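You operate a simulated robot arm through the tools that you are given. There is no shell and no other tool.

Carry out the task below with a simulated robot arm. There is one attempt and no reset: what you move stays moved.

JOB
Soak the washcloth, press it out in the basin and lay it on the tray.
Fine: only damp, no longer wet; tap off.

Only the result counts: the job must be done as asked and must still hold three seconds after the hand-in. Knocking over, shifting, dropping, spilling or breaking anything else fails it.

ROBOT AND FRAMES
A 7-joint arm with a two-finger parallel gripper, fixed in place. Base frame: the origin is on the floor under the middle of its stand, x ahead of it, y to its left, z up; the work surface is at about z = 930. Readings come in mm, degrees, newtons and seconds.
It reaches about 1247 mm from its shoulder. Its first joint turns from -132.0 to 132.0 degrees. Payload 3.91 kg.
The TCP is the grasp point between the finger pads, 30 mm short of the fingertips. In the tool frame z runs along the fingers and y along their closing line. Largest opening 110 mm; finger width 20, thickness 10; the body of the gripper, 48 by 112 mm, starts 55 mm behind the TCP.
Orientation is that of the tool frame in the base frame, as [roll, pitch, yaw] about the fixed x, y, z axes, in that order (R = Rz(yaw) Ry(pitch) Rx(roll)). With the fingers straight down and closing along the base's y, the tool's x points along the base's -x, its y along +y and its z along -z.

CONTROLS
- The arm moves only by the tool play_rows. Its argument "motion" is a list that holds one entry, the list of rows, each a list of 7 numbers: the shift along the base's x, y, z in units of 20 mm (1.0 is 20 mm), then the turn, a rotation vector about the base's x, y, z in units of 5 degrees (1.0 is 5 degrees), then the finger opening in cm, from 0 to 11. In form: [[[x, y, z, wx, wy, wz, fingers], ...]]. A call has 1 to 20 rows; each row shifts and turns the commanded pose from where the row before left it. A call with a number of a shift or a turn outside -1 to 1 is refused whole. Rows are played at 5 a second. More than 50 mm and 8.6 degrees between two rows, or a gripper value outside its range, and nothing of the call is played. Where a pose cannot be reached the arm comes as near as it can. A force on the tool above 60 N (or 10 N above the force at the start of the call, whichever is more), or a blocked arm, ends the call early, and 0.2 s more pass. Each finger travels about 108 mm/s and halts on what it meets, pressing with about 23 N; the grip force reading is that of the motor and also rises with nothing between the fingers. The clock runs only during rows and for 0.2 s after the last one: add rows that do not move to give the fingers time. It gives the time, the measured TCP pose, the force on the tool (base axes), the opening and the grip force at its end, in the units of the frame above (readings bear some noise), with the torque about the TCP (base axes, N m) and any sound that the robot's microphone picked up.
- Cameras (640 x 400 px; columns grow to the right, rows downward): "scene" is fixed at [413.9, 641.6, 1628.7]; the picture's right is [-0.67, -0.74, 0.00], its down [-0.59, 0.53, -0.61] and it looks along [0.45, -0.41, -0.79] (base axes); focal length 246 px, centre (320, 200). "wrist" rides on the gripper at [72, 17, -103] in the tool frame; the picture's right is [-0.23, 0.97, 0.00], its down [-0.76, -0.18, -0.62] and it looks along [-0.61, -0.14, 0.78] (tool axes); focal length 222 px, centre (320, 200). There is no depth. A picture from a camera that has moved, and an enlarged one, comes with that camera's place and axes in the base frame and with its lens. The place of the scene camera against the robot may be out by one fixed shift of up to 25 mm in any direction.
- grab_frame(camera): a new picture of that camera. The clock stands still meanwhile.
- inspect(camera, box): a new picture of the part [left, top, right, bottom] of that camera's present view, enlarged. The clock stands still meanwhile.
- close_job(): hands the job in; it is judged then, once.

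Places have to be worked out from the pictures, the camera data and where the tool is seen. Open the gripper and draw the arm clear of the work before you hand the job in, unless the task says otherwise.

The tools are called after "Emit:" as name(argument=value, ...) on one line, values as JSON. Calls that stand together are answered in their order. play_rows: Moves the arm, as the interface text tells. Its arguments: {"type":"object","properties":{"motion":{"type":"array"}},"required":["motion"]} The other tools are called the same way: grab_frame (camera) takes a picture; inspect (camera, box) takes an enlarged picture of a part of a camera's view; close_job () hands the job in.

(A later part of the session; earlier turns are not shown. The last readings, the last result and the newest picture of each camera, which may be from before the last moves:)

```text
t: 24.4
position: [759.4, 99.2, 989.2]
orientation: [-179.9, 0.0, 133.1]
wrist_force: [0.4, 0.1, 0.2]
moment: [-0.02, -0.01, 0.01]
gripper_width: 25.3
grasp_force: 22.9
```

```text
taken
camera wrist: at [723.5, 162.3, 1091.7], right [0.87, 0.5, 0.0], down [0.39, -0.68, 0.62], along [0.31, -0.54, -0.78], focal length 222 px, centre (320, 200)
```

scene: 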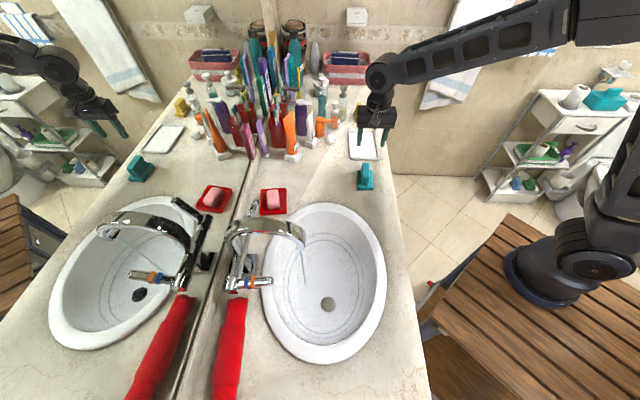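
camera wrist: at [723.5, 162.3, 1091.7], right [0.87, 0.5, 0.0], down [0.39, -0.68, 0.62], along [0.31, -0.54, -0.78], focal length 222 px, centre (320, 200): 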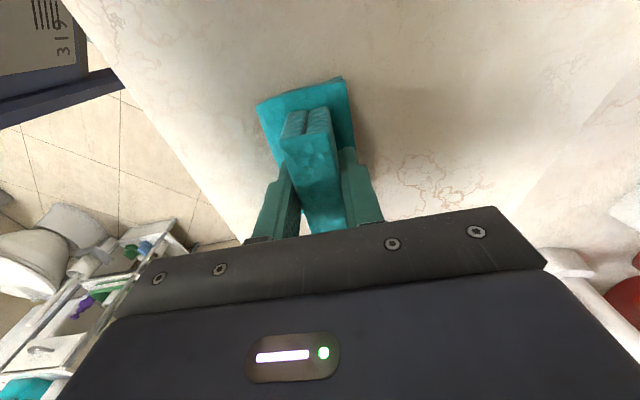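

The cloth is held at 25 mm. I lift it straight up 60 mm and read the weight as the dry reference.

Emit:
play_rows(motion=[[[0, 0, 1, 0, 0, 0, 1], [0, 0, 1, 0, 0, 0, 1], [0, 0, 1, 0, 0, 0, 1], [0, 0, 1, 0, 0, 0, 1], [0, 0, 1, 0, 0, 0, 1], [0, 0, 1, 0, 0, 0, 1], [0, 0, 0, 0, 0, 0, 1], [0, 0, 0, 0, 0, 0, 1]]])

Emit:
grab_frame(camera="wrist")

Emit:
grab_frame(camera="scene")

```text
t: 26.2
position: [760.6, 98.2, 1107.9]
orientation: [180.0, 0.1, 133.1]
wrist_force: [0.5, 0.2, 0.6]
moment: [0.02, -0.01, 0.0]
gripper_width: 25.0
grasp_force: 22.8
```

```text
taken
camera wrist: at [723.9, 161.4, 1210.8], right [0.87, 0.5, 0.0], down [0.39, -0.68, 0.62], along [0.31, -0.54, -0.78], focal length 222 px, centre (320, 200)
```

wrist: 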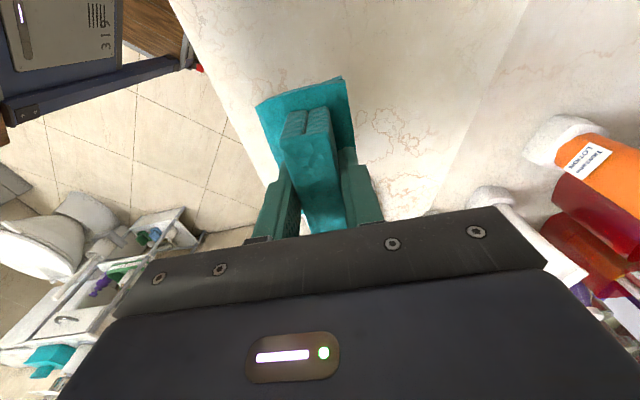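

```text
taken
```

scene: 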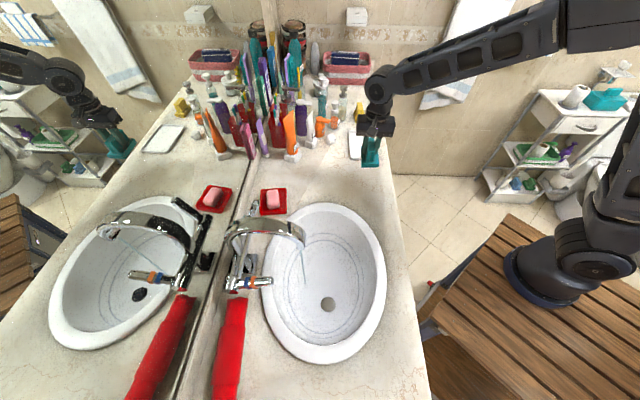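

The cloth hangs steadily and is very light when dry. I carry it to the basin's front half at z of about 1100, turning 92° so its long side points at the tap.

Emit:
play_rows(motion=[[[-0.507, 0.764, 0, 0, 0, 0.919, 1], [-0.507, 0.764, 0, 0, 0, 0.919, 1], [-0.507, 0.764, 0, 0, 0, 0.919, 1], [-0.507, 0.764, 0, 0, 0, 0.919, 1], [-0.507, 0.764, 0, 0, 0, 0.919, 1], [-0.507, 0.764, 0, 0, 0, 0.919, 1], [-0.507, 0.764, 0, 0, 0, 0.919, 1], [-0.507, 0.764, 0, 0, 0, 0.919, 1], [-0.507, 0.764, 0, 0, 0, 0.919, 1], [-0.507, 0.764, 0, 0, 0, 0.919, 1], [-0.507, 0.764, 0, 0, 0, 0.919, 1], [-0.507, 0.764, 0, 0, 0, 0.919, 1], [-0.507, 0.764, 0, 0, 0, 0.919, 1], [-0.507, 0.764, 0, 0, 0, 0.919, 1], [-0.507, 0.764, 0, 0, 0, 0.919, 1], [-0.507, 0.764, 0, 0, 0, 0.919, 1], [-0.507, 0.764, 0, 0, 0, 0.919, 1], [-0.507, 0.764, 0, 0, 0, 0.919, 1], [-0.507, 0.764, 0, 0, 0, 0.919, 1], [-0.507, 0.764, 0, 0, 0, 0.919, 1]]])

Emit:
grab_frame(camera="wrist")

Emit:
grab_frame(camera="scene")

```text
t: 30.4
position: [558.7, 402.0, 1109.2]
orientation: [-179.9, 0.0, -134.8]
wrist_force: [-0.4, -1.1, -0.3]
moment: [0.01, 0.05, -0.02]
gripper_width: 25.5
grasp_force: 23.2
```

```text
taken
camera wrist: at [496.5, 361.9, 1211.4], right [-0.53, 0.85, 0.0], down [0.66, 0.42, 0.62], along [0.53, 0.33, -0.78], focal length 222 px, centre (320, 200)
```

wrist: 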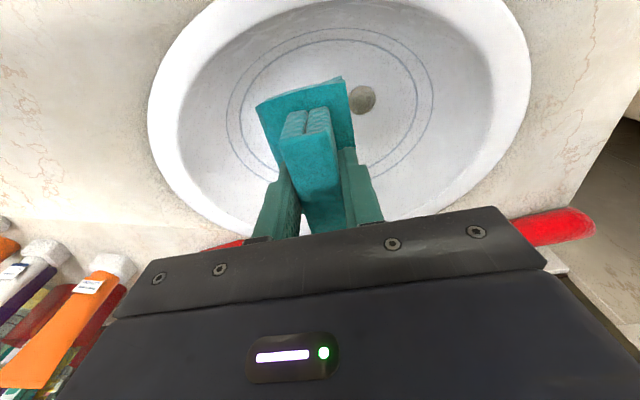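

```text
taken
```

scene: 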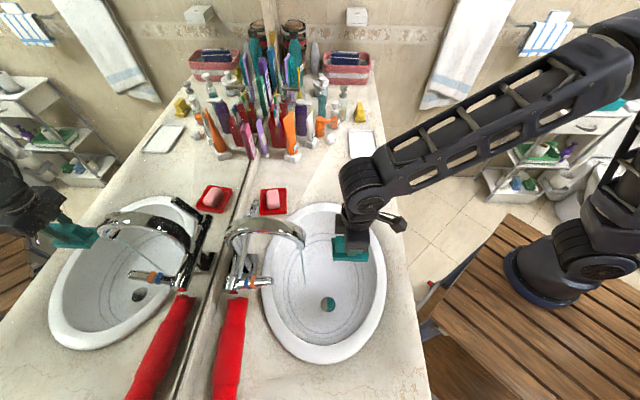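

The cloth is over the front of the basin. I tilt the tool 25° so the wrist leans away from the spout and descend inside the basin to TCP z = 950.

Emit:
play_rows(motion=[[[0.047, 0.047, -0.5, 0.442, -0.442, 0, 1], [0.047, 0.047, -0.5, 0.442, -0.442, 0, 1], [0.047, 0.047, -1, 0.442, -0.442, 0, 1], [0.047, 0.047, -1, 0.442, -0.442, 0, 1], [0.047, 0.047, -1, 0.442, -0.442, 0, 1], [0.047, 0.047, -1, 0.442, -0.442, 0, 1], [0.047, 0.047, -1, 0.442, -0.442, 0, 1], [0.047, 0.047, -1, 0.442, -0.442, 0, 1], [0, 0, -0.95, 0, 0, 0, 1]]])

Emit:
grab_frame(camera="wrist")

Emit:
grab_frame(camera="scene")

```text
t: 32.4
position: [565.6, 410.3, 949.7]
orientation: [180.0, 25.0, -134.9]
wrist_force: [-0.9, 0.6, 0.7]
moment: [0.02, 0.01, -0.02]
gripper_width: 25.2
grasp_force: 22.8
```

```text
taken
camera wrist: at [476.7, 344.0, 1012.9], right [-0.54, 0.83, 0.1], down [0.43, 0.18, 0.89], along [0.72, 0.52, -0.45], focal length 222 px, centre (320, 200)
```

wrist: 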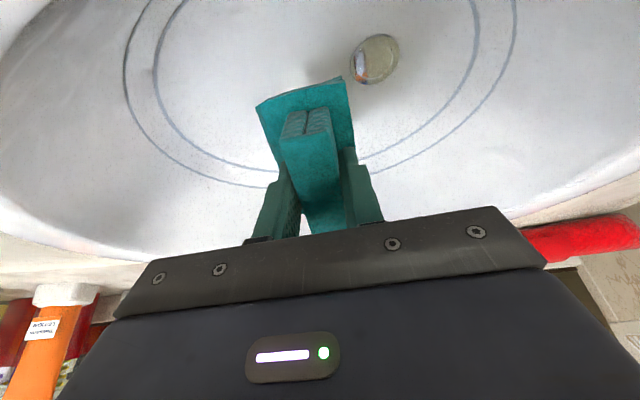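

```text
taken
```

scene: 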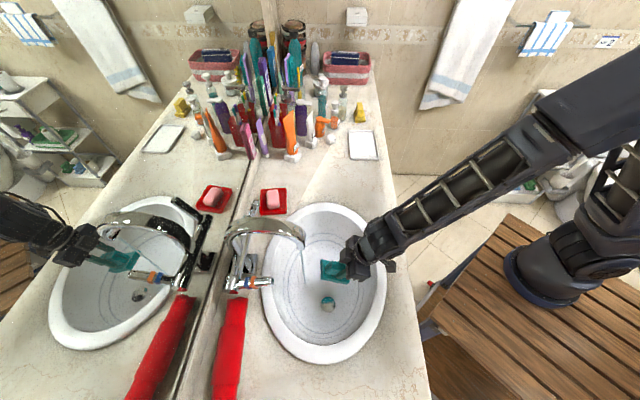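

TCP is at e2 = 690, with the stream at about e2 = 805. I slide 73 mm toward the tap and down 30 mm so the cloth's far end enters the stream.

Emit:
play_rows(motion=[[[0.43, 0.43, -0.25, 0, 0, 0, 1], [0.43, 0.43, -0.25, 0, 0, 0, 1], [0.43, 0.43, -0.25, 0, 0, 0, 1], [0.43, 0.43, -0.25, 0, 0, 0, 1], [0.43, 0.43, -0.25, 0, 0, 0, 1], [0.43, 0.43, -0.25, 0, 0, 0, 1], [0, 0, 0, 0, 0, 0, 1]]])

Emit:
grab_frame(camera="wrist")

Emit:
inspect(camera="scene", box=[250, 190, 390, 330])

```text
t: 34.0
position: [616.6, 463.8, 919.1]
orientation: [-179.9, 25.1, -134.9]
wrist_force: [1.0, 0.2, -0.2]
moment: [0.01, -0.01, -0.02]
gripper_width: 25.5
grasp_force: 23.2
```

```text
taken
camera wrist: at [528.9, 398.2, 982.7], right [-0.54, 0.83, 0.1], down [0.43, 0.18, 0.89], along [0.72, 0.52, -0.45], focal length 222 px, centre (320, 200)
```

wrist: 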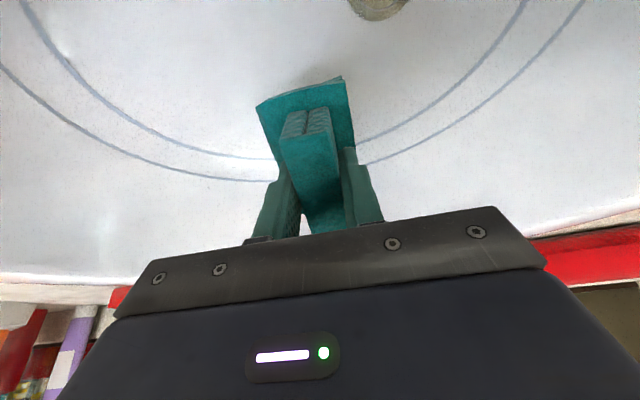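

```text
2.86 times, centred on (320, 260) of scene
camera zoom: at [413.9, 641.6, 1628.7], right [-0.67, -0.74, 0.0], down [-0.59, 0.53, -0.61], along [0.45, -0.41, -0.79], focal length 702 px, centre (320, 29)
```

zoom: 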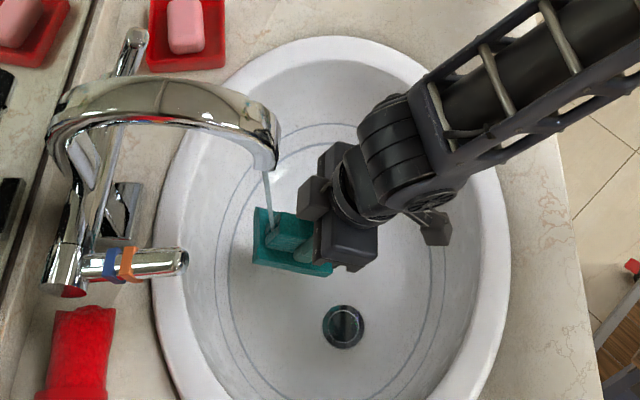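

The stream strikes the cloth near the ridge's end and slab. I hold here four seconds, then check the weight and colour.

Emit:
play_rows(motion=[[[0, 0, 0, 0, 0, 0, 1], [0, 0, 0, 0, 0, 0, 1], [0, 0, 0, 0, 0, 0, 1], [0, 0, 0, 0, 0, 0, 1], [0, 0, 0, 0, 0, 0, 1], [0, 0, 0, 0, 0, 0, 1], [0, 0, 0, 0, 0, 0, 1], [0, 0, 0, 0, 0, 0, 1], [0, 0, 0, 0, 0, 0, 1], [0, 0, 0, 0, 0, 0, 1], [0, 0, 0, 0, 0, 0, 1], [0, 0, 0, 0, 0, 0, 1], [0, 0, 0, 0, 0, 0, 1], [0, 0, 0, 0, 0, 0, 1], [0, 0, 0, 0, 0, 0, 1], [0, 0, 0, 0, 0, 0, 1], [0, 0, 0, 0, 0, 0, 1], [0, 0, 0, 0, 0, 0, 1], [0, 0, 0, 0, 0, 0, 1], [0, 0, 0, 0, 0, 0, 1]]])

Emit:
inspect(camera="scene", box=[280, 220, 360, 300])

Emit:
inspect(camera="wrist", box=[240, 60, 400, 240])

```text
t: 38.2
position: [616.5, 464.0, 919.4]
orientation: [-180.0, 24.9, -134.8]
wrist_force: [-0.5, 0.7, -0.3]
moment: [0.03, 0.0, -0.04]
gripper_width: 25.3
grasp_force: 22.9
```

```text
5.00 times, centred on (320, 260) of scene
camera zoom: at [413.9, 641.6, 1628.7], right [-0.67, -0.74, 0.0], down [-0.59, 0.53, -0.61], along [0.45, -0.41, -0.79], focal length 1228 px, centre (320, -100)
```

zoom: 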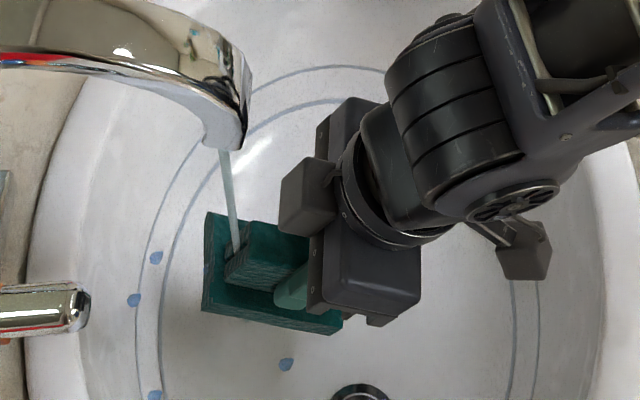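

```text
2.22 times, centred on (320, 150) of wrist
camera zoom: at [528.8, 398.1, 982.8], right [-0.54, 0.83, 0.1], down [0.43, 0.18, 0.89], along [0.72, 0.52, -0.45], focal length 494 px, centre (320, 311)
```

zoom: 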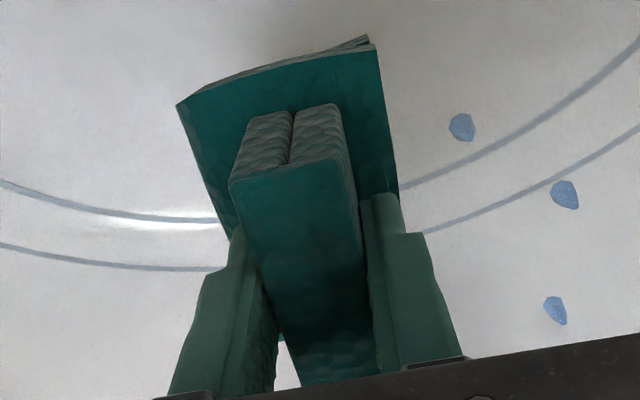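

The cloth turned dark all over, so it is taking water, and a few drops sit on the basin wall. I check that nothing landed outside the basin, and enlarge the area to see if the soaking is complete.

Emit:
inspect(camera="scene", box=[200, 180, 440, 390])

Emit:
inspect(camera="scene", box=[255, 240, 330, 300])

```text
1.90 times, centred on (320, 285) of scene
camera zoom: at [413.9, 641.6, 1628.7], right [-0.67, -0.74, 0.0], down [-0.59, 0.53, -0.61], along [0.45, -0.41, -0.79], focal length 468 px, centre (320, 38)
```

zoom: 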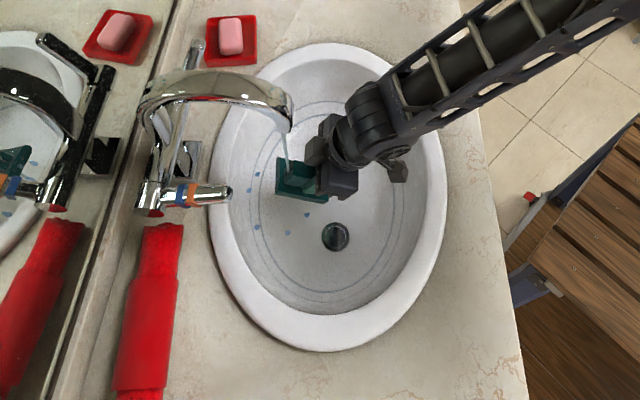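

```text
6.67 times, centred on (292, 270) of scene
camera zoom: at [413.9, 641.6, 1628.7], right [-0.67, -0.74, 0.0], down [-0.59, 0.53, -0.61], along [0.45, -0.41, -0.79], focal length 1638 px, centre (503, -267)
```

zoom: 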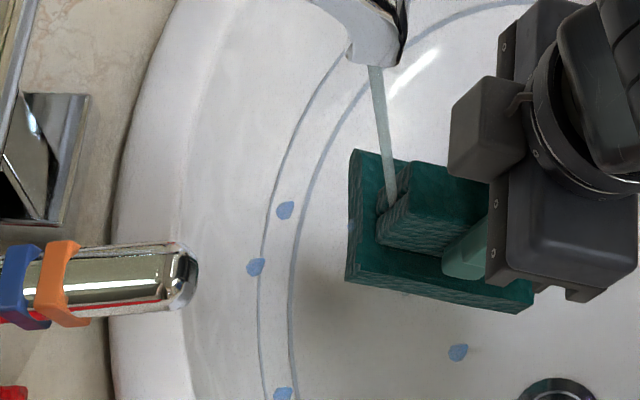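

All drops are inside the basin. I hold three more seconds to be sure it is soaked through, then compare the colour.

Emit:
play_rows(motion=[[[0, 0, 0, 0, 0, 0, 1], [0, 0, 0, 0, 0, 0, 1], [0, 0, 0, 0, 0, 0, 1], [0, 0, 0, 0, 0, 0, 1], [0, 0, 0, 0, 0, 0, 1], [0, 0, 0, 0, 0, 0, 1], [0, 0, 0, 0, 0, 0, 1], [0, 0, 0, 0, 0, 0, 1], [0, 0, 0, 0, 0, 0, 1], [0, 0, 0, 0, 0, 0, 1], [0, 0, 0, 0, 0, 0, 1], [0, 0, 0, 0, 0, 0, 1], [0, 0, 0, 0, 0, 0, 1], [0, 0, 0, 0, 0, 0, 1], [0, 0, 0, 0, 0, 0, 1]]])

Emit:
inspect(camera="scene", box=[255, 240, 330, 300])

Emit:
inspect(camera="wrist", box=[240, 60, 400, 240])

Emit:
inspect(camera="scene", box=[200, 180, 440, 390])

```text
t: 41.4
position: [617.1, 464.0, 920.5]
orientation: [-180.0, 25.1, -134.9]
wrist_force: [0.1, -0.8, -1.6]
moment: [-0.02, 0.01, 0.03]
gripper_width: 25.4
grasp_force: 22.8
```

```text
6.67 times, centred on (292, 270) of scene
camera zoom: at [413.9, 641.6, 1628.7], right [-0.67, -0.74, 0.0], down [-0.59, 0.53, -0.61], along [0.45, -0.41, -0.79], focal length 1638 px, centre (503, -267)
```

zoom: 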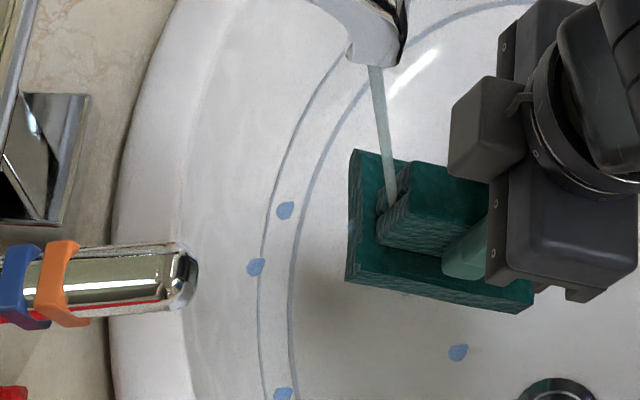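

```text
2.22 times, centred on (320, 150) of wrist
camera zoom: at [528.8, 398.1, 982.8], right [-0.54, 0.83, 0.1], down [0.43, 0.18, 0.89], along [0.72, 0.52, -0.45], focal length 494 px, centre (320, 311)
```

zoom: 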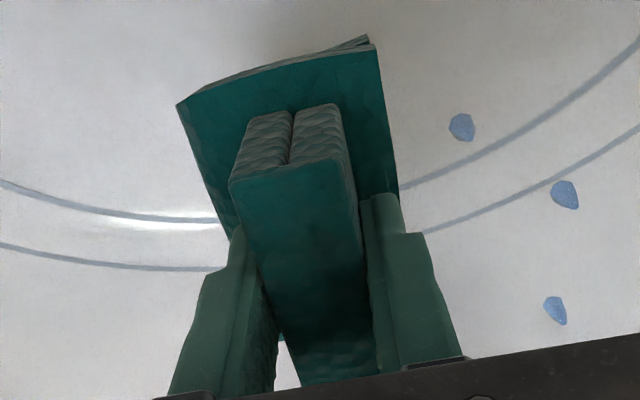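

```text
1.90 times, centred on (320, 285) of scene
camera zoom: at [413.9, 641.6, 1628.7], right [-0.67, -0.74, 0.0], down [-0.59, 0.53, -0.61], along [0.45, -0.41, -0.79], focal length 468 px, centre (320, 38)
```

zoom: 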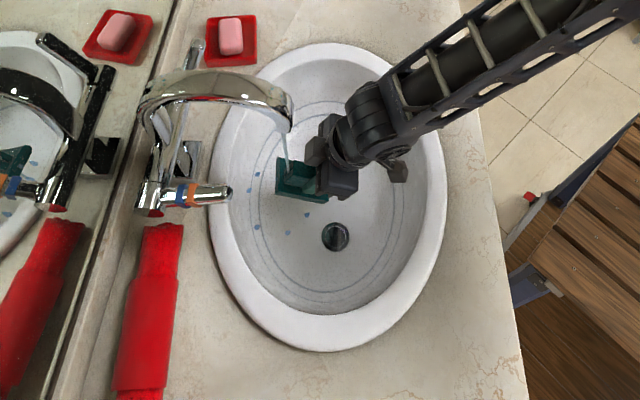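

The colour no longer changes and the load has grown by over 1 N, so the cloth is soaked. I back out of the stream toward the basin's front half and level the tool, keeping the cloth low inside the basin.

Emit:
play_rows(motion=[[[-0.377, -0.377, 0, 0, 0, 0, 1], [-0.377, -0.377, 0, -0.5, 0.5, 0, 1], [-0.377, -0.377, 0, -0.607, 0.607, 0, 1], [-0.377, -0.377, 0, -0.607, 0.607, 0, 1], [-0.377, -0.377, 0, -0.607, 0.607, 0, 1], [-0.377, -0.377, 0, -0.607, 0.607, 0, 1], [0, 0, 0, -0.608, 0.608, 0, 1], [0, 0, 0, 0, 0, 0, 1]]])

Emit:
grab_frame(camera="wrist")

Emit:
grab_frame(camera="scene")

```text
t: 43.2
position: [570.5, 417.1, 919.8]
orientation: [180.0, -0.1, -134.9]
wrist_force: [-0.5, -0.3, -0.9]
moment: [-0.03, -0.01, -0.01]
gripper_width: 25.3
grasp_force: 22.5
```

```text
taken
camera wrist: at [508.8, 377.4, 1022.4], right [-0.53, 0.85, 0.0], down [0.66, 0.42, 0.62], along [0.53, 0.33, -0.78], focal length 222 px, centre (320, 200)
```

wrist: 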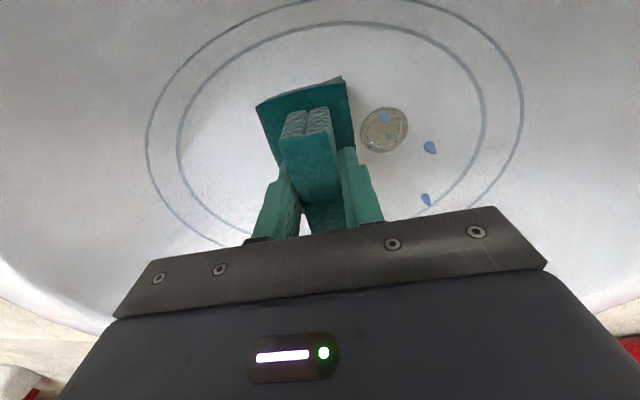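

```text
taken
```

scene: 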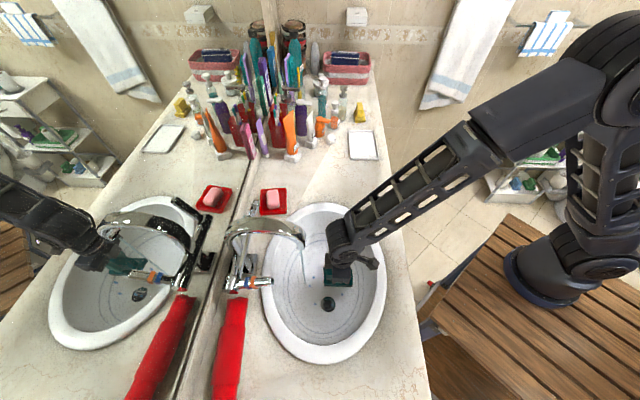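

The cloth is level over the basin floor, with its underside near z = 862. I lower it 32 mm, then more slowly, to feel for the floor.

Emit:
play_rows(motion=[[[0, 0, -0.5, 0, 0, 0, 1], [0, 0, -0.5, 0, 0, 0, 1], [0, 0, -0.3, 0, 0, 0, 1], [0, 0, -0.2, 0, 0, 0, 1], [0, 0, -0.1, 0, 0, 0, 1], [0, 0, 0, 0, 0, 0, 1]]])

Emit:
inspect(camera="scene", box=[250, 200, 400, 340])

Emit:
grab_frame(camera="wrist")

```text
t: 44.6
position: [569.5, 416.6, 887.4]
orientation: [180.0, 0.0, -134.9]
wrist_force: [-0.2, 0.2, -1.2]
moment: [0.02, 0.0, 0.0]
gripper_width: 25.4
grasp_force: 22.7
```

```text
2.86 times, centred on (325, 270) of scene
camera zoom: at [413.9, 641.6, 1628.7], right [-0.67, -0.74, 0.0], down [-0.59, 0.53, -0.61], along [0.45, -0.41, -0.79], focal length 702 px, centre (306, 0)
```

zoom: 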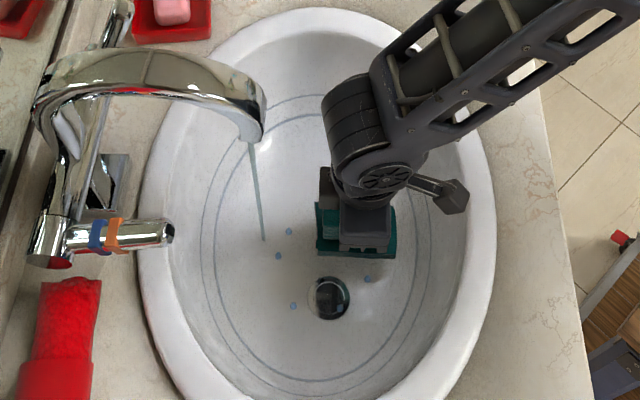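

```text
taken
camera wrist: at [508.1, 377.0, 989.6], right [-0.53, 0.85, 0.0], down [0.66, 0.41, 0.62], along [0.53, 0.33, -0.78], focal length 222 px, centre (320, 200)
```

wrist: 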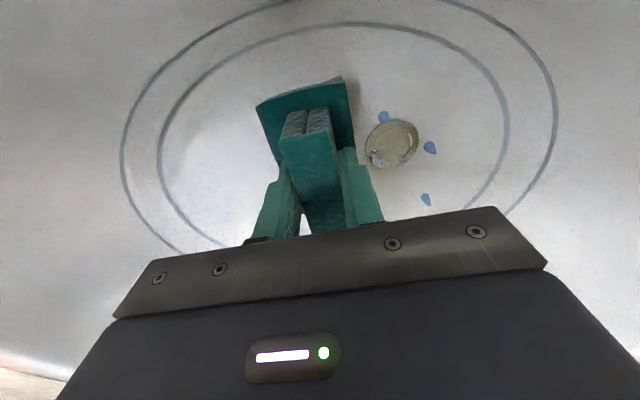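

No contact yet at an underside height of about 829. I lower in 2 mm steps, five at a time.

Emit:
play_rows(motion=[[[0, 0, -0.1, 0, 0, 0, 1], [0, 0, -0.1, 0, 0, 0, 1], [0, 0, -0.1, 0, 0, 0, 1], [0, 0, -0.1, 0, 0, 0, 1], [0, 0, -0.1, 0, 0, 0, 1]]])

```text
t: 45.8
position: [572.4, 417.3, 877.9]
orientation: [180.0, -0.1, -134.9]
wrist_force: [-0.8, -0.7, -0.6]
moment: [-0.01, -0.01, 0.07]
gripper_width: 25.3
grasp_force: 22.6
```

Still no contact at TCP z = 878. I go on in the same steps.

Emit:
play_rows(motion=[[[0, 0, -0.1, 0, 0, 0, 1], [0, 0, -0.1, 0, 0, 0, 1], [0, 0, -0.1, 0, 0, 0, 1], [0, 0, -0.1, 0, 0, 0, 1], [0, 0, 0, 0, 0, 0, 1]]])

Emit:
grab_frame(camera="wrist")

```text
t: 47.0
position: [573.7, 417.6, 869.6]
orientation: [-180.0, -0.1, -135.0]
wrist_force: [-0.4, 0.4, -0.6]
moment: [0.0, -0.02, -0.02]
gripper_width: 25.2
grasp_force: 22.9
```

```text
taken
camera wrist: at [511.1, 377.8, 971.9], right [-0.53, 0.85, 0.0], down [0.66, 0.41, 0.62], along [0.53, 0.33, -0.78], focal length 222 px, centre (320, 200)
```

wrist: 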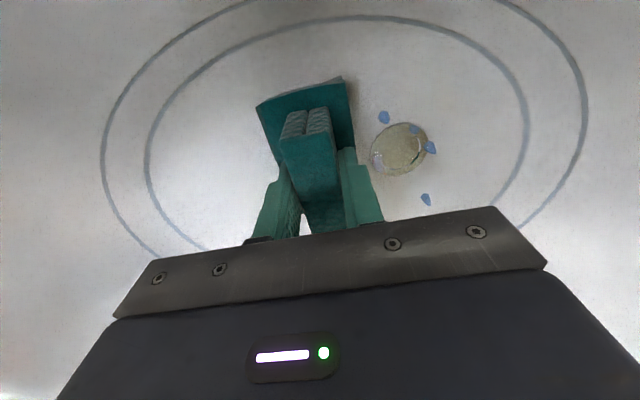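

Triangulating the drain puts the floor near z = 810, so contact is close. I lower further in small steps.

Emit:
play_rows(motion=[[[0, 0, -0.1, 0, 0, 0, 1], [0, 0, -0.1, 0, 0, 0, 1], [0, 0, -0.1, 0, 0, 0, 1], [0, 0, 0, 0, 0, 0, 1]]])

```text
t: 48.0
position: [571.7, 418.8, 863.8]
orientation: [179.9, -0.2, -135.0]
wrist_force: [0.6, -0.6, -1.8]
moment: [0.0, -0.01, -0.01]
gripper_width: 25.6
grasp_force: 22.9
```

Emit:
play_rows(motion=[[[0, 0, -0.1, 0, 0, 0, 1], [0, 0, -0.1, 0, 0, 0, 1], [0, 0, -0.1, 0, 0, 0, 1], [0, 0, 0, 0, 0, 0, 1]]])

Emit:
grab_frame(camera="wrist")

Emit:
inspect(camera="scene", box=[290, 220, 390, 320])

```text
t: 49.0
position: [572.3, 417.5, 857.8]
orientation: [179.9, -0.1, -135.0]
wrist_force: [-0.2, 0.3, -0.4]
moment: [-0.01, -0.02, 0.02]
gripper_width: 25.5
grasp_force: 22.6
```

```text
taken
camera wrist: at [510.2, 377.6, 960.2], right [-0.53, 0.85, 0.0], down [0.66, 0.41, 0.62], along [0.53, 0.33, -0.78], focal length 222 px, centre (320, 200)
```

wrist: 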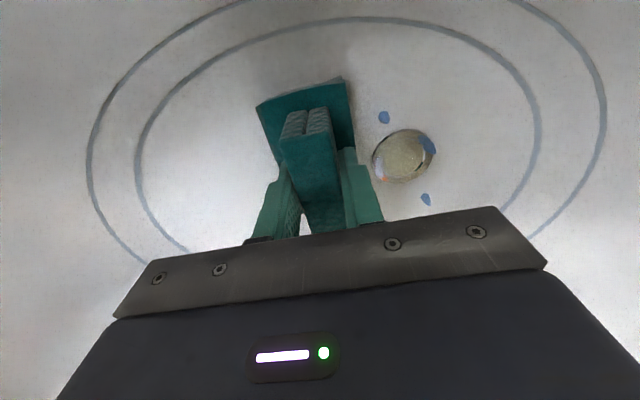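

```text
4.00 times, centred on (340, 270) of scene
camera zoom: at [413.9, 641.6, 1628.7], right [-0.67, -0.74, 0.0], down [-0.59, 0.53, -0.61], along [0.45, -0.41, -0.79], focal length 983 px, centre (240, -80)
```

zoom: 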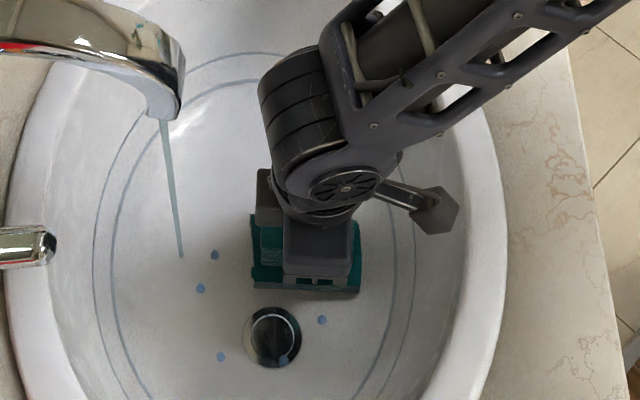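

With a longer baseline the drain comes out at z of about 794, a little lower than thought. I keep lowering in small steps and watch the vertical force.

Emit:
play_rows(motion=[[[0, 0, -0.1, 0, 0, 0, 1], [0, 0, -0.1, 0, 0, 0, 1], [0, 0, 0, 0, 0, 0, 1]]])

Emit:
play_rows(motion=[[[0, 0, -0.1, 0, 0, 0, 1], [0, 0, -0.1, 0, 0, 0, 1], [0, 0, 0, 0, 0, 0, 1]]])

```text
t: 49.8
position: [573.1, 417.5, 853.8]
orientation: [-180.0, 0.1, -134.9]
wrist_force: [-1.1, -4.2, 28.2]
moment: [-0.02, 0.0, 0.0]
gripper_width: 25.6
grasp_force: 23.4
```

```text
t: 50.6
position: [573.0, 417.0, 850.3]
orientation: [180.0, 0.0, -134.9]
wrist_force: [5.0, 2.4, 27.7]
moment: [0.03, -0.14, -0.01]
gripper_width: 25.9
grasp_force: 23.0
```

The cloth rests on the floor: 28 N at TCP z of 854, and the same at 850, meaning it began to slip in the fingers at that load. I ease off 4 mm and release it here so I can shut the tap first.

Emit:
play_rows(motion=[[[0, 0, 0.2, 0, 0, 0, 1], [0, 0, 0, 0, 0, 0, 1], [0, 0, 0, 0, 0, 0, 6], [0, 0, 0, 0, 0, 0, 6], [0, 0, 0, 0, 0, 0, 6]]])

Emit:
grab_frame(camera="wrist")

```text
t: 51.8
position: [572.5, 416.2, 852.5]
orientation: [-180.0, -0.1, -134.9]
wrist_force: [0.3, 0.2, -0.2]
moment: [0.0, 0.0, -0.03]
gripper_width: 60.1
grasp_force: 0.1
```

```text
taken
camera wrist: at [510.1, 377.9, 956.2], right [-0.53, 0.85, 0.0], down [0.66, 0.41, 0.62], along [0.53, 0.33, -0.78], focal length 222 px, centre (320, 200)
```

wrist: 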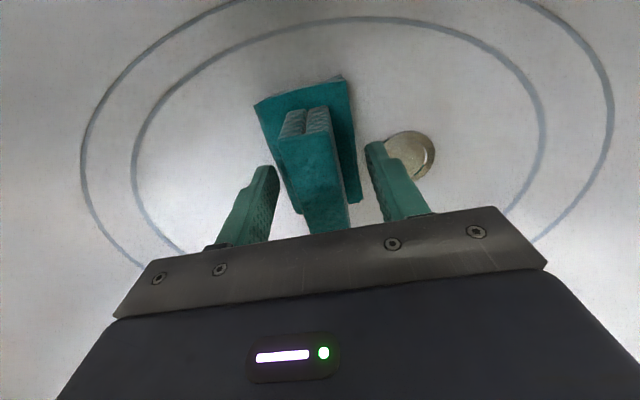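

The cloth stands alone on the basin floor. I rise straight up to about z = 1250 to go and shut the tap.

Emit:
play_rows(motion=[[[0, 0, 1, 0, 0, 0, 6.5], [0, 0, 1, 0, 0, 0, 6.5], [0, 0, 1, 0, 0, 0, 6.5], [0, 0, 1, 0, 0, 0, 6.5], [0, 0, 1, 0, 0, 0, 6.5], [0, 0, 1, 0, 0, 0, 6.5], [0, 0, 1, 0, 0, 0, 6.5], [0, 0, 1, 0, 0, 0, 6.5], [0, 0, 1, 0, 0, 0, 6.5], [0, 0, 1, 0, 0, 0, 6.5], [0, 0, 1, 0, 0, 0, 6.5], [0, 0, 1, 0, 0, 0, 6.5], [0, 0, 1, 0, 0, 0, 6.5], [0, 0, 1, 0, 0, 0, 6.5], [0, 0, 1, 0, 0, 0, 6.5], [0, 0, 1, 0, 0, 0, 6.5], [0, 0, 1, 0, 0, 0, 6.5], [0, 0, 1, 0, 0, 0, 6.5], [0, 0, 1, 0, 0, 0, 6.5], [0, 0, 1, 0, 0, 0, 6.5]]])

Emit:
grab_frame(camera="scene")

Emit:
grab_frame(camera="wrist")

```text
t: 56.0
position: [572.9, 417.2, 1251.8]
orientation: [-179.9, -0.1, -134.9]
wrist_force: [-0.2, 0.4, 0.2]
moment: [0.0, 0.01, 0.02]
gripper_width: 65.5
grasp_force: 0.0
```

```text
taken
```

scene: 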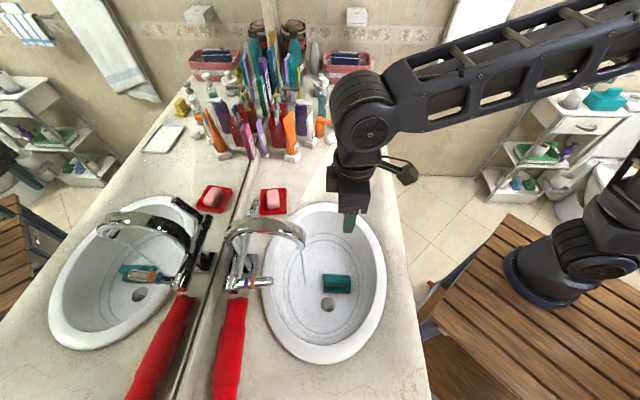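

```text
taken
camera wrist: at [511.5, 378.1, 1354.9], right [-0.53, 0.85, 0.0], down [0.66, 0.41, 0.62], along [0.53, 0.33, -0.78], focal length 222 px, centre (320, 200)
```

wrist: 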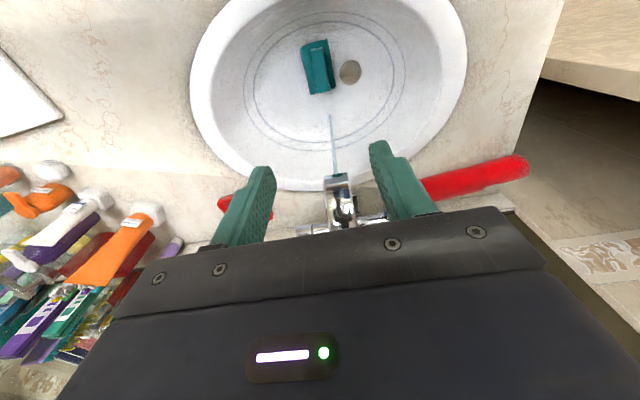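

The cloth rests well in the basin, clear of the stream. I move above the open lever with the same 20° tilt and look before descending.

Emit:
play_rows(motion=[[[0.896, 0.32, 0, 0.236, -0.236, 0, 6.5], [0.896, 0.32, 0, 0.236, -0.236, 0, 6.5], [0.896, 0.32, 0, 0.236, -0.236, 0, 6.5], [0.896, 0.32, 0, 0.236, -0.236, 0, 6.5], [0.896, 0.32, 0, 0.236, -0.236, 0, 6.5], [0.896, 0.32, 0, 0.236, -0.236, 0, 6.5], [0.896, 0.32, 0, 0.236, -0.236, 0, 6.5], [0.896, 0.32, 0, 0.236, -0.236, 0, 6.5], [0.896, 0.32, 0, 0.236, -0.236, 0, 6.5], [0.896, 0.32, 0, 0.236, -0.236, 0, 6.5], [0.896, 0.32, 0, 0.236, -0.236, 0, 6.5], [0.896, 0.32, 0, 0.236, -0.236, 0, 6.5]]])

Emit:
grab_frame(camera="wrist")

Emit:
inspect(camera="wrist", box=[260, 20, 400, 160])

```text
t: 58.6
position: [787.9, 494.0, 1252.2]
orientation: [-180.0, 20.1, -134.9]
wrist_force: [-0.2, -0.6, 0.3]
moment: [0.02, -0.01, 0.01]
gripper_width: 64.8
grasp_force: 0.2
```

```text
taken
camera wrist: at [703.0, 431.5, 1324.8], right [-0.54, 0.84, 0.08], down [0.48, 0.23, 0.85], along [0.69, 0.49, -0.53], focal length 222 px, centre (320, 200)
```

wrist: 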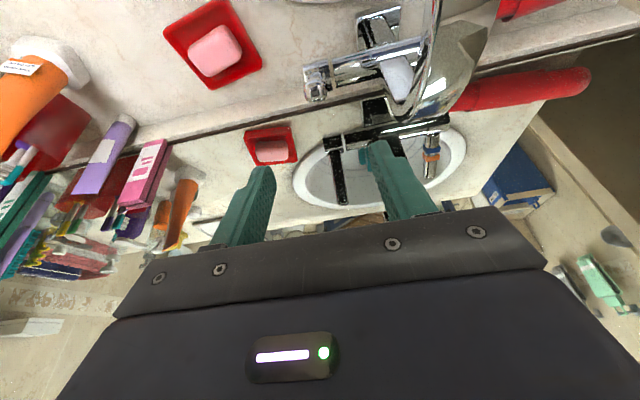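

```text
2.86 times, centred on (330, 90) of wrist
camera zoom: at [703.0, 431.5, 1324.8], right [-0.54, 0.84, 0.08], down [0.48, 0.23, 0.85], along [0.69, 0.49, -0.53], focal length 635 px, centre (291, 514)
```

zoom: 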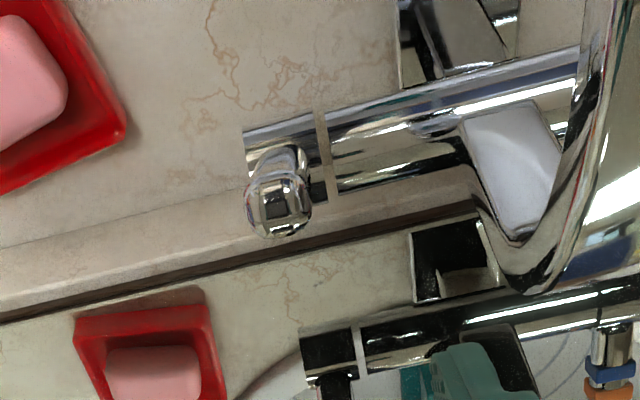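

The lever tip is near e1 = 208, e2 = 921, z = 1134, so it stayed about 24° open. I shift 9 mm toward it, descend so the fingers straddle it, and grip it again.

Emit:
play_rows(motion=[[[0.32, 0.32, -0.35, 0, 0, 0, 6.5], [0, 0, -1, 0, 0, 0, 6.5], [0, 0, -1, 0, 0, 0, 6.5], [0, 0, -1, 0, 0, 0, 6.5], [0, 0, -1, 0, 0, 0, 6.5], [0, 0, -1, 0, 0, 0, 6.5], [0, 0, -1, 0, 0, 0, 6.5], [0, 0, 0, 0, 0, 0, 6.5]]])

Emit:
grab_frame(camera="wrist")

Emit:
inspect(camera="scene", box=[180, 150, 320, 290])

```text
t: 60.4
position: [794.4, 498.7, 1125.9]
orientation: [-180.0, 20.1, -134.8]
wrist_force: [0.7, -0.3, 0.4]
moment: [0.0, 0.02, 0.01]
gripper_width: 65.2
grasp_force: 0.1
```

```text
taken
camera wrist: at [709.9, 438.2, 1198.5], right [-0.54, 0.84, 0.08], down [0.48, 0.23, 0.85], along [0.69, 0.49, -0.53], focal length 222 px, centre (320, 200)
```

wrist: 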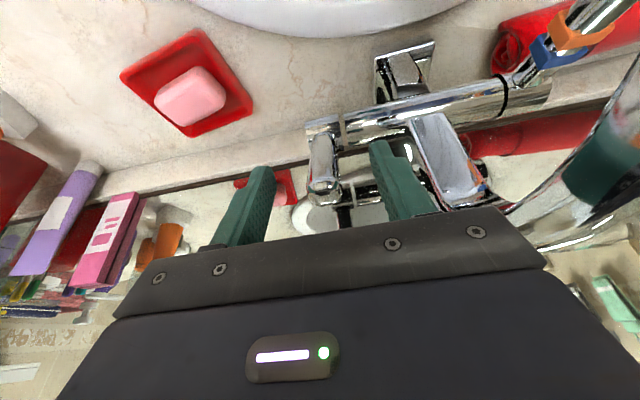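

```text
2.86 times, centred on (250, 220) of scene
camera zoom: at [413.9, 641.6, 1628.7], right [-0.67, -0.74, 0.0], down [-0.59, 0.53, -0.61], along [0.45, -0.41, -0.79], focal length 702 px, centre (520, 143)
```

zoom: 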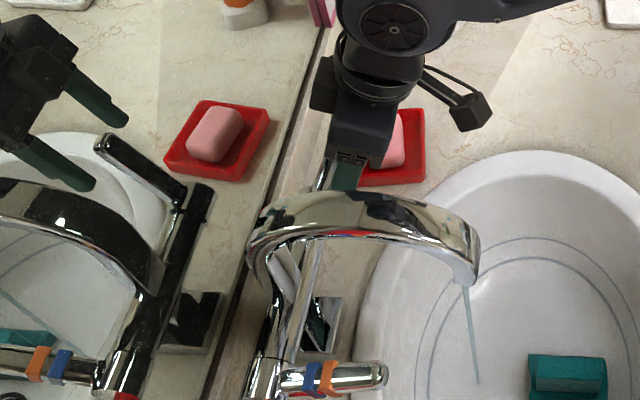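

The lever stands between the fingers. I close on it.

Emit:
play_rows(motion=[[[0, 0, 0, 0, 0, 0, 1], [0, 0, 0, 0, 0, 0, 1], [0, 0, 0, 0, 0, 0, 1], [0, 0, 0, 0, 0, 0, 1]]])

Emit:
grab_frame(camera="wrist")

```text
t: 61.4
position: [793.3, 500.1, 1127.0]
orientation: [-180.0, 20.0, -134.9]
wrist_force: [-1.1, 1.2, 0.4]
moment: [0.01, -0.02, -0.02]
gripper_width: 23.8
grasp_force: 45.4
```

```text
taken
camera wrist: at [709.9, 438.2, 1198.5], right [-0.54, 0.84, 0.08], down [0.48, 0.23, 0.85], along [0.69, 0.49, -0.53], focal length 222 px, centre (320, 200)
```

wrist: 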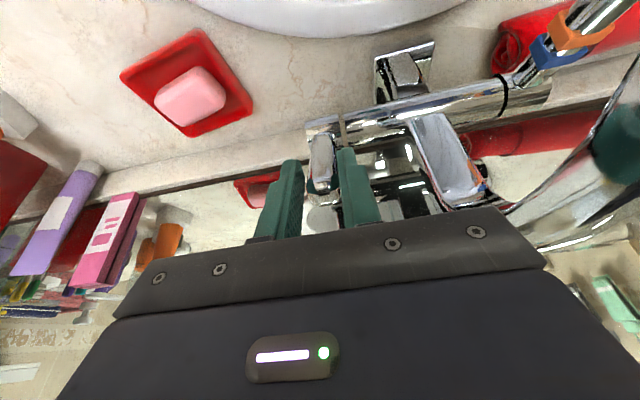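

The lever is gripped with no side load. I swing it back upright along the same arc.

Emit:
play_rows(motion=[[[0.283, 0.283, 0.19, 0, 0, 0, 1], [0.293, 0.293, 0.155, 0, 0, 0, 1], [0.297, 0.297, 0.115, 0, 0, 0, 1], [0.308, 0.308, 0.08, 0, 0, 0, 1], [0.308, 0.308, 0.045, 0, 0, 0, 1], [0, 0, 0, 0, 0, 0, 1]]])

Emit:
inspect(camera="scene", box=[250, 200, 390, 330])

Emit:
inspect(camera="scene", box=[180, 150, 320, 290])

```text
t: 62.8
position: [823.6, 528.5, 1139.5]
orientation: [-179.9, 19.9, -135.0]
wrist_force: [-5.7, -11.1, 6.9]
moment: [-0.93, 1.0, -0.11]
gripper_width: 23.5
grasp_force: 44.4
```

```text
3.08 times, centred on (320, 265) of scene
camera zoom: at [413.9, 641.6, 1628.7], right [-0.67, -0.74, 0.0], down [-0.59, 0.53, -0.61], along [0.45, -0.41, -0.79], focal length 756 px, centre (320, 0)
```

zoom: 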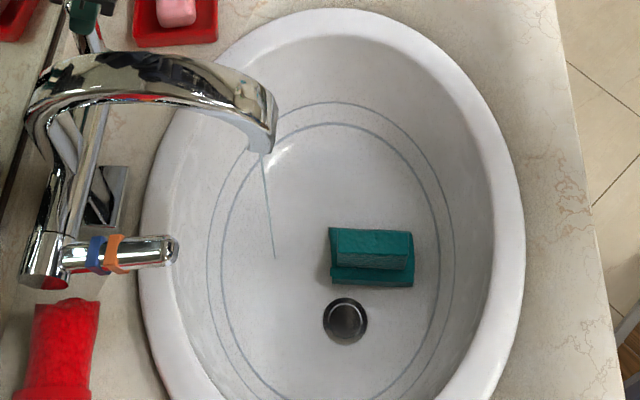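

```text
2.86 times, centred on (250, 220) of scene
camera zoom: at [413.9, 641.6, 1628.7], right [-0.67, -0.74, 0.0], down [-0.59, 0.53, -0.61], along [0.45, -0.41, -0.79], focal length 702 px, centre (520, 143)
```

zoom: 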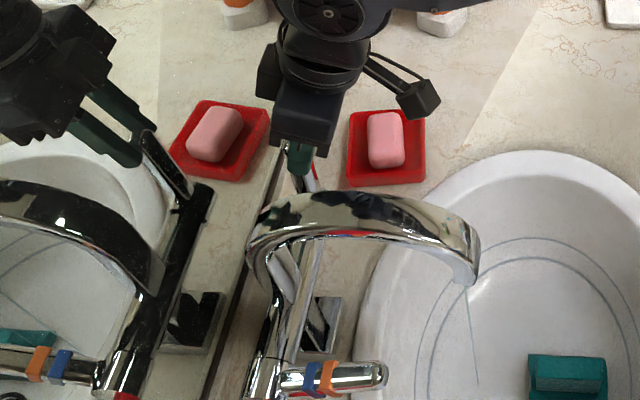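

A thin trickle remains, so the lever is not quite back. I push 8 mm further along the arc and check again.

Emit:
play_rows(motion=[[[0.15, 0.15, 0, 0, 0, 0, 1], [0.15, 0.15, 0, 0, 0, 0, 1], [0, 0, 0, 0, 0, 0, 1]]])

Emit:
inspect(camera="scene", box=[250, 200, 390, 330])

Emit:
grab_frame(camera="wrist")

```text
t: 63.6
position: [829.0, 534.8, 1138.5]
orientation: [-179.8, 20.1, -135.0]
wrist_force: [-5.3, -19.4, 17.0]
moment: [-0.92, 0.92, -0.11]
gripper_width: 23.6
grasp_force: 45.1
```

```text
3.08 times, centred on (320, 265) of scene
camera zoom: at [413.9, 641.6, 1628.7], right [-0.67, -0.74, 0.0], down [-0.59, 0.53, -0.61], along [0.45, -0.41, -0.79], focal length 756 px, centre (320, 0)
```

zoom: 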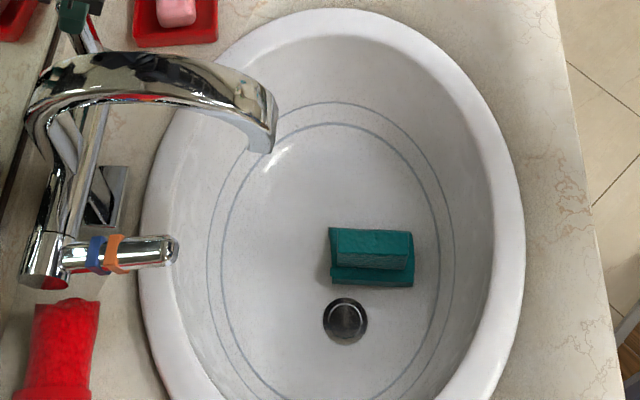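

```text
taken
camera wrist: at [744.9, 473.6, 1211.2], right [-0.54, 0.84, 0.08], down [0.48, 0.23, 0.85], along [0.69, 0.49, -0.53], focal length 222 px, centre (320, 200)
```

wrist: 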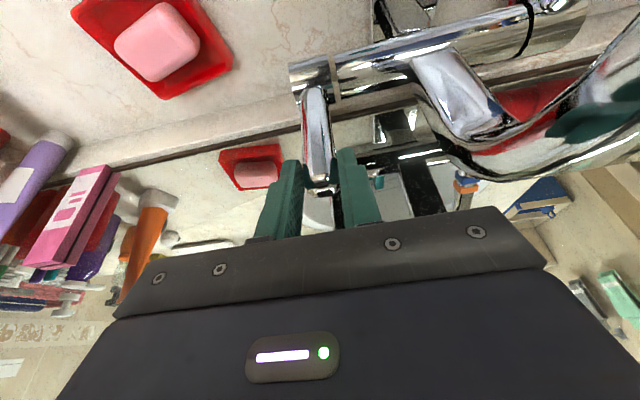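

The stream has stopped. I nudge the lever 4 mm more so it sits firmly at its closed end, and watch the force.

Emit:
play_rows(motion=[[[0.14, 0.14, 0, 0, 0, 0, 1], [0, 0, 0, 0, 0, 0, 1]]])

Emit:
inspect(camera="scene", box=[250, 200, 390, 330])

```text
t: 64.2
position: [832.9, 538.9, 1138.1]
orientation: [-179.9, 20.2, -135.0]
wrist_force: [12.7, -10.6, 1.5]
moment: [0.56, -0.89, -0.23]
gripper_width: 23.8
grasp_force: 44.9
```

```text
3.08 times, centred on (320, 265) of scene
camera zoom: at [413.9, 641.6, 1628.7], right [-0.67, -0.74, 0.0], down [-0.59, 0.53, -0.61], along [0.45, -0.41, -0.79], focal length 756 px, centre (320, 0)
```

zoom: 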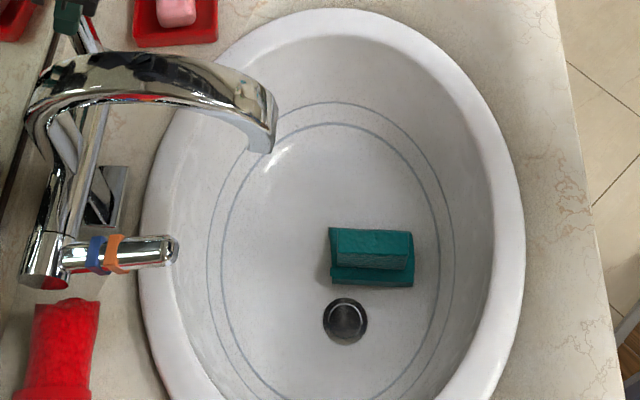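

The water is off. I open the fingers, rise clear, and check the lever's final position.

Emit:
play_rows(motion=[[[0, 0, 0, 0, 0, 0, 6.5], [0, 0, 0, 0, 0, 0, 6.5], [0, 0, 0, 0, 0, 0, 6.5], [-0.1, -0.1, 1, 0, 0, 0, 6.5], [-0.1, -0.1, 1, 0, 0, 0, 6.5], [-0.1, -0.1, 1, 0, 0, 0, 6.5], [-0.1, -0.1, 1, 0, 0, 0, 6.5], [-0.1, -0.1, 1, 0, 0, 0, 6.5], [-0.1, -0.1, 1, 0, 0, 0, 6.5]]])

Emit:
grab_frame(camera="wrist")

Emit:
inspect(camera="scene", box=[150, 190, 340, 310])

```text
t: 66.2
position: [822.5, 527.5, 1256.6]
orientation: [-180.0, 20.1, -134.9]
wrist_force: [-0.4, 0.1, -0.9]
moment: [0.01, 0.0, -0.04]
gripper_width: 65.5
grasp_force: 0.1
```

```text
taken
camera wrist: at [738.3, 466.2, 1329.3], right [-0.54, 0.84, 0.08], down [0.48, 0.23, 0.85], along [0.69, 0.49, -0.53], focal length 222 px, centre (320, 200)
```

wrist: 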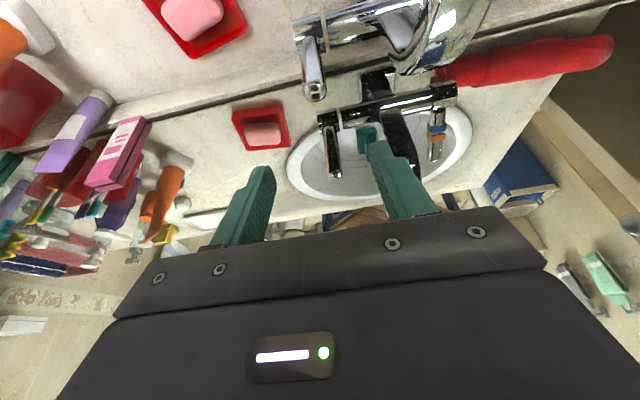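

```text
3.33 times, centred on (245, 250) of scene
camera zoom: at [413.9, 641.6, 1628.7], right [-0.67, -0.74, 0.0], down [-0.59, 0.53, -0.61], along [0.45, -0.41, -0.79], focal length 819 px, centre (570, 33)
```

zoom: 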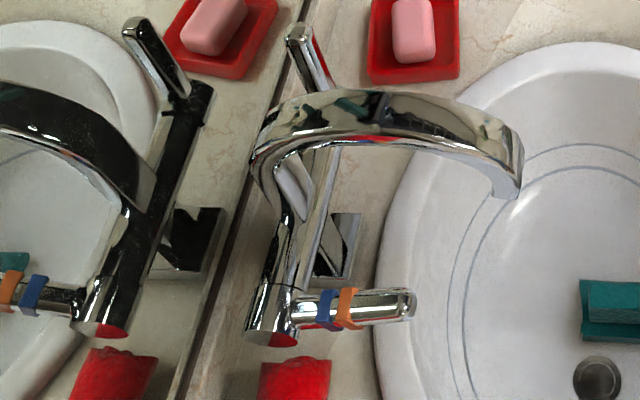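

The lever is upright as at the start and no water runs. I level the tool and return above the cloth at [572.5, 416.5].

Emit:
play_rows(motion=[[[-0.893, -0.397, 0, -0.202, 0.202, 0, 6], [-0.893, -0.397, 0, -0.202, 0.202, 0, 6], [-0.893, -0.397, 0, -0.202, 0.202, 0, 6], [-0.893, -0.397, 0, -0.202, 0.202, 0, 6], [-0.893, -0.397, 0, -0.202, 0.202, 0, 6], [-0.893, -0.397, 0, -0.202, 0.202, 0, 6], [-0.893, -0.397, 0, -0.202, 0.202, 0, 6], [-0.893, -0.397, 0, -0.202, 0.202, 0, 6], [-0.893, -0.397, 0, -0.202, 0.202, 0, 6], [-0.893, -0.397, 0, -0.202, 0.202, 0, 6], [-0.893, -0.397, 0, -0.202, 0.202, 0, 6], [-0.893, -0.397, 0, -0.202, 0.202, 0, 6], [-0.893, -0.397, 0, -0.202, 0.202, 0, 6], [-0.893, -0.397, 0, -0.202, 0.202, 0, 6], [0, 0, 0, 0, 0, 0, 6]]])

Emit:
grab_frame(camera="wrist")

Emit:
grab_frame(camera="scene")

```text
t: 69.4
position: [571.2, 414.8, 1256.8]
orientation: [180.0, 0.0, -134.9]
wrist_force: [-0.6, -0.6, 0.0]
moment: [-0.01, 0.0, -0.01]
gripper_width: 59.8
grasp_force: 0.0
```

```text
taken
camera wrist: at [508.0, 375.9, 1359.6], right [-0.53, 0.85, 0.0], down [0.66, 0.41, 0.62], along [0.53, 0.33, -0.78], focal length 222 px, centre (320, 200)
```

wrist: 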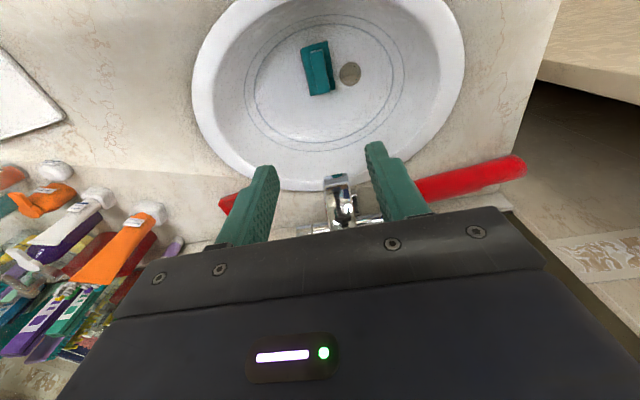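

```text
taken
```

scene: 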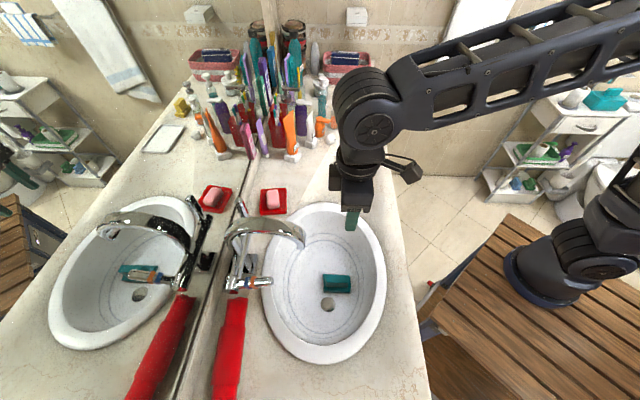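

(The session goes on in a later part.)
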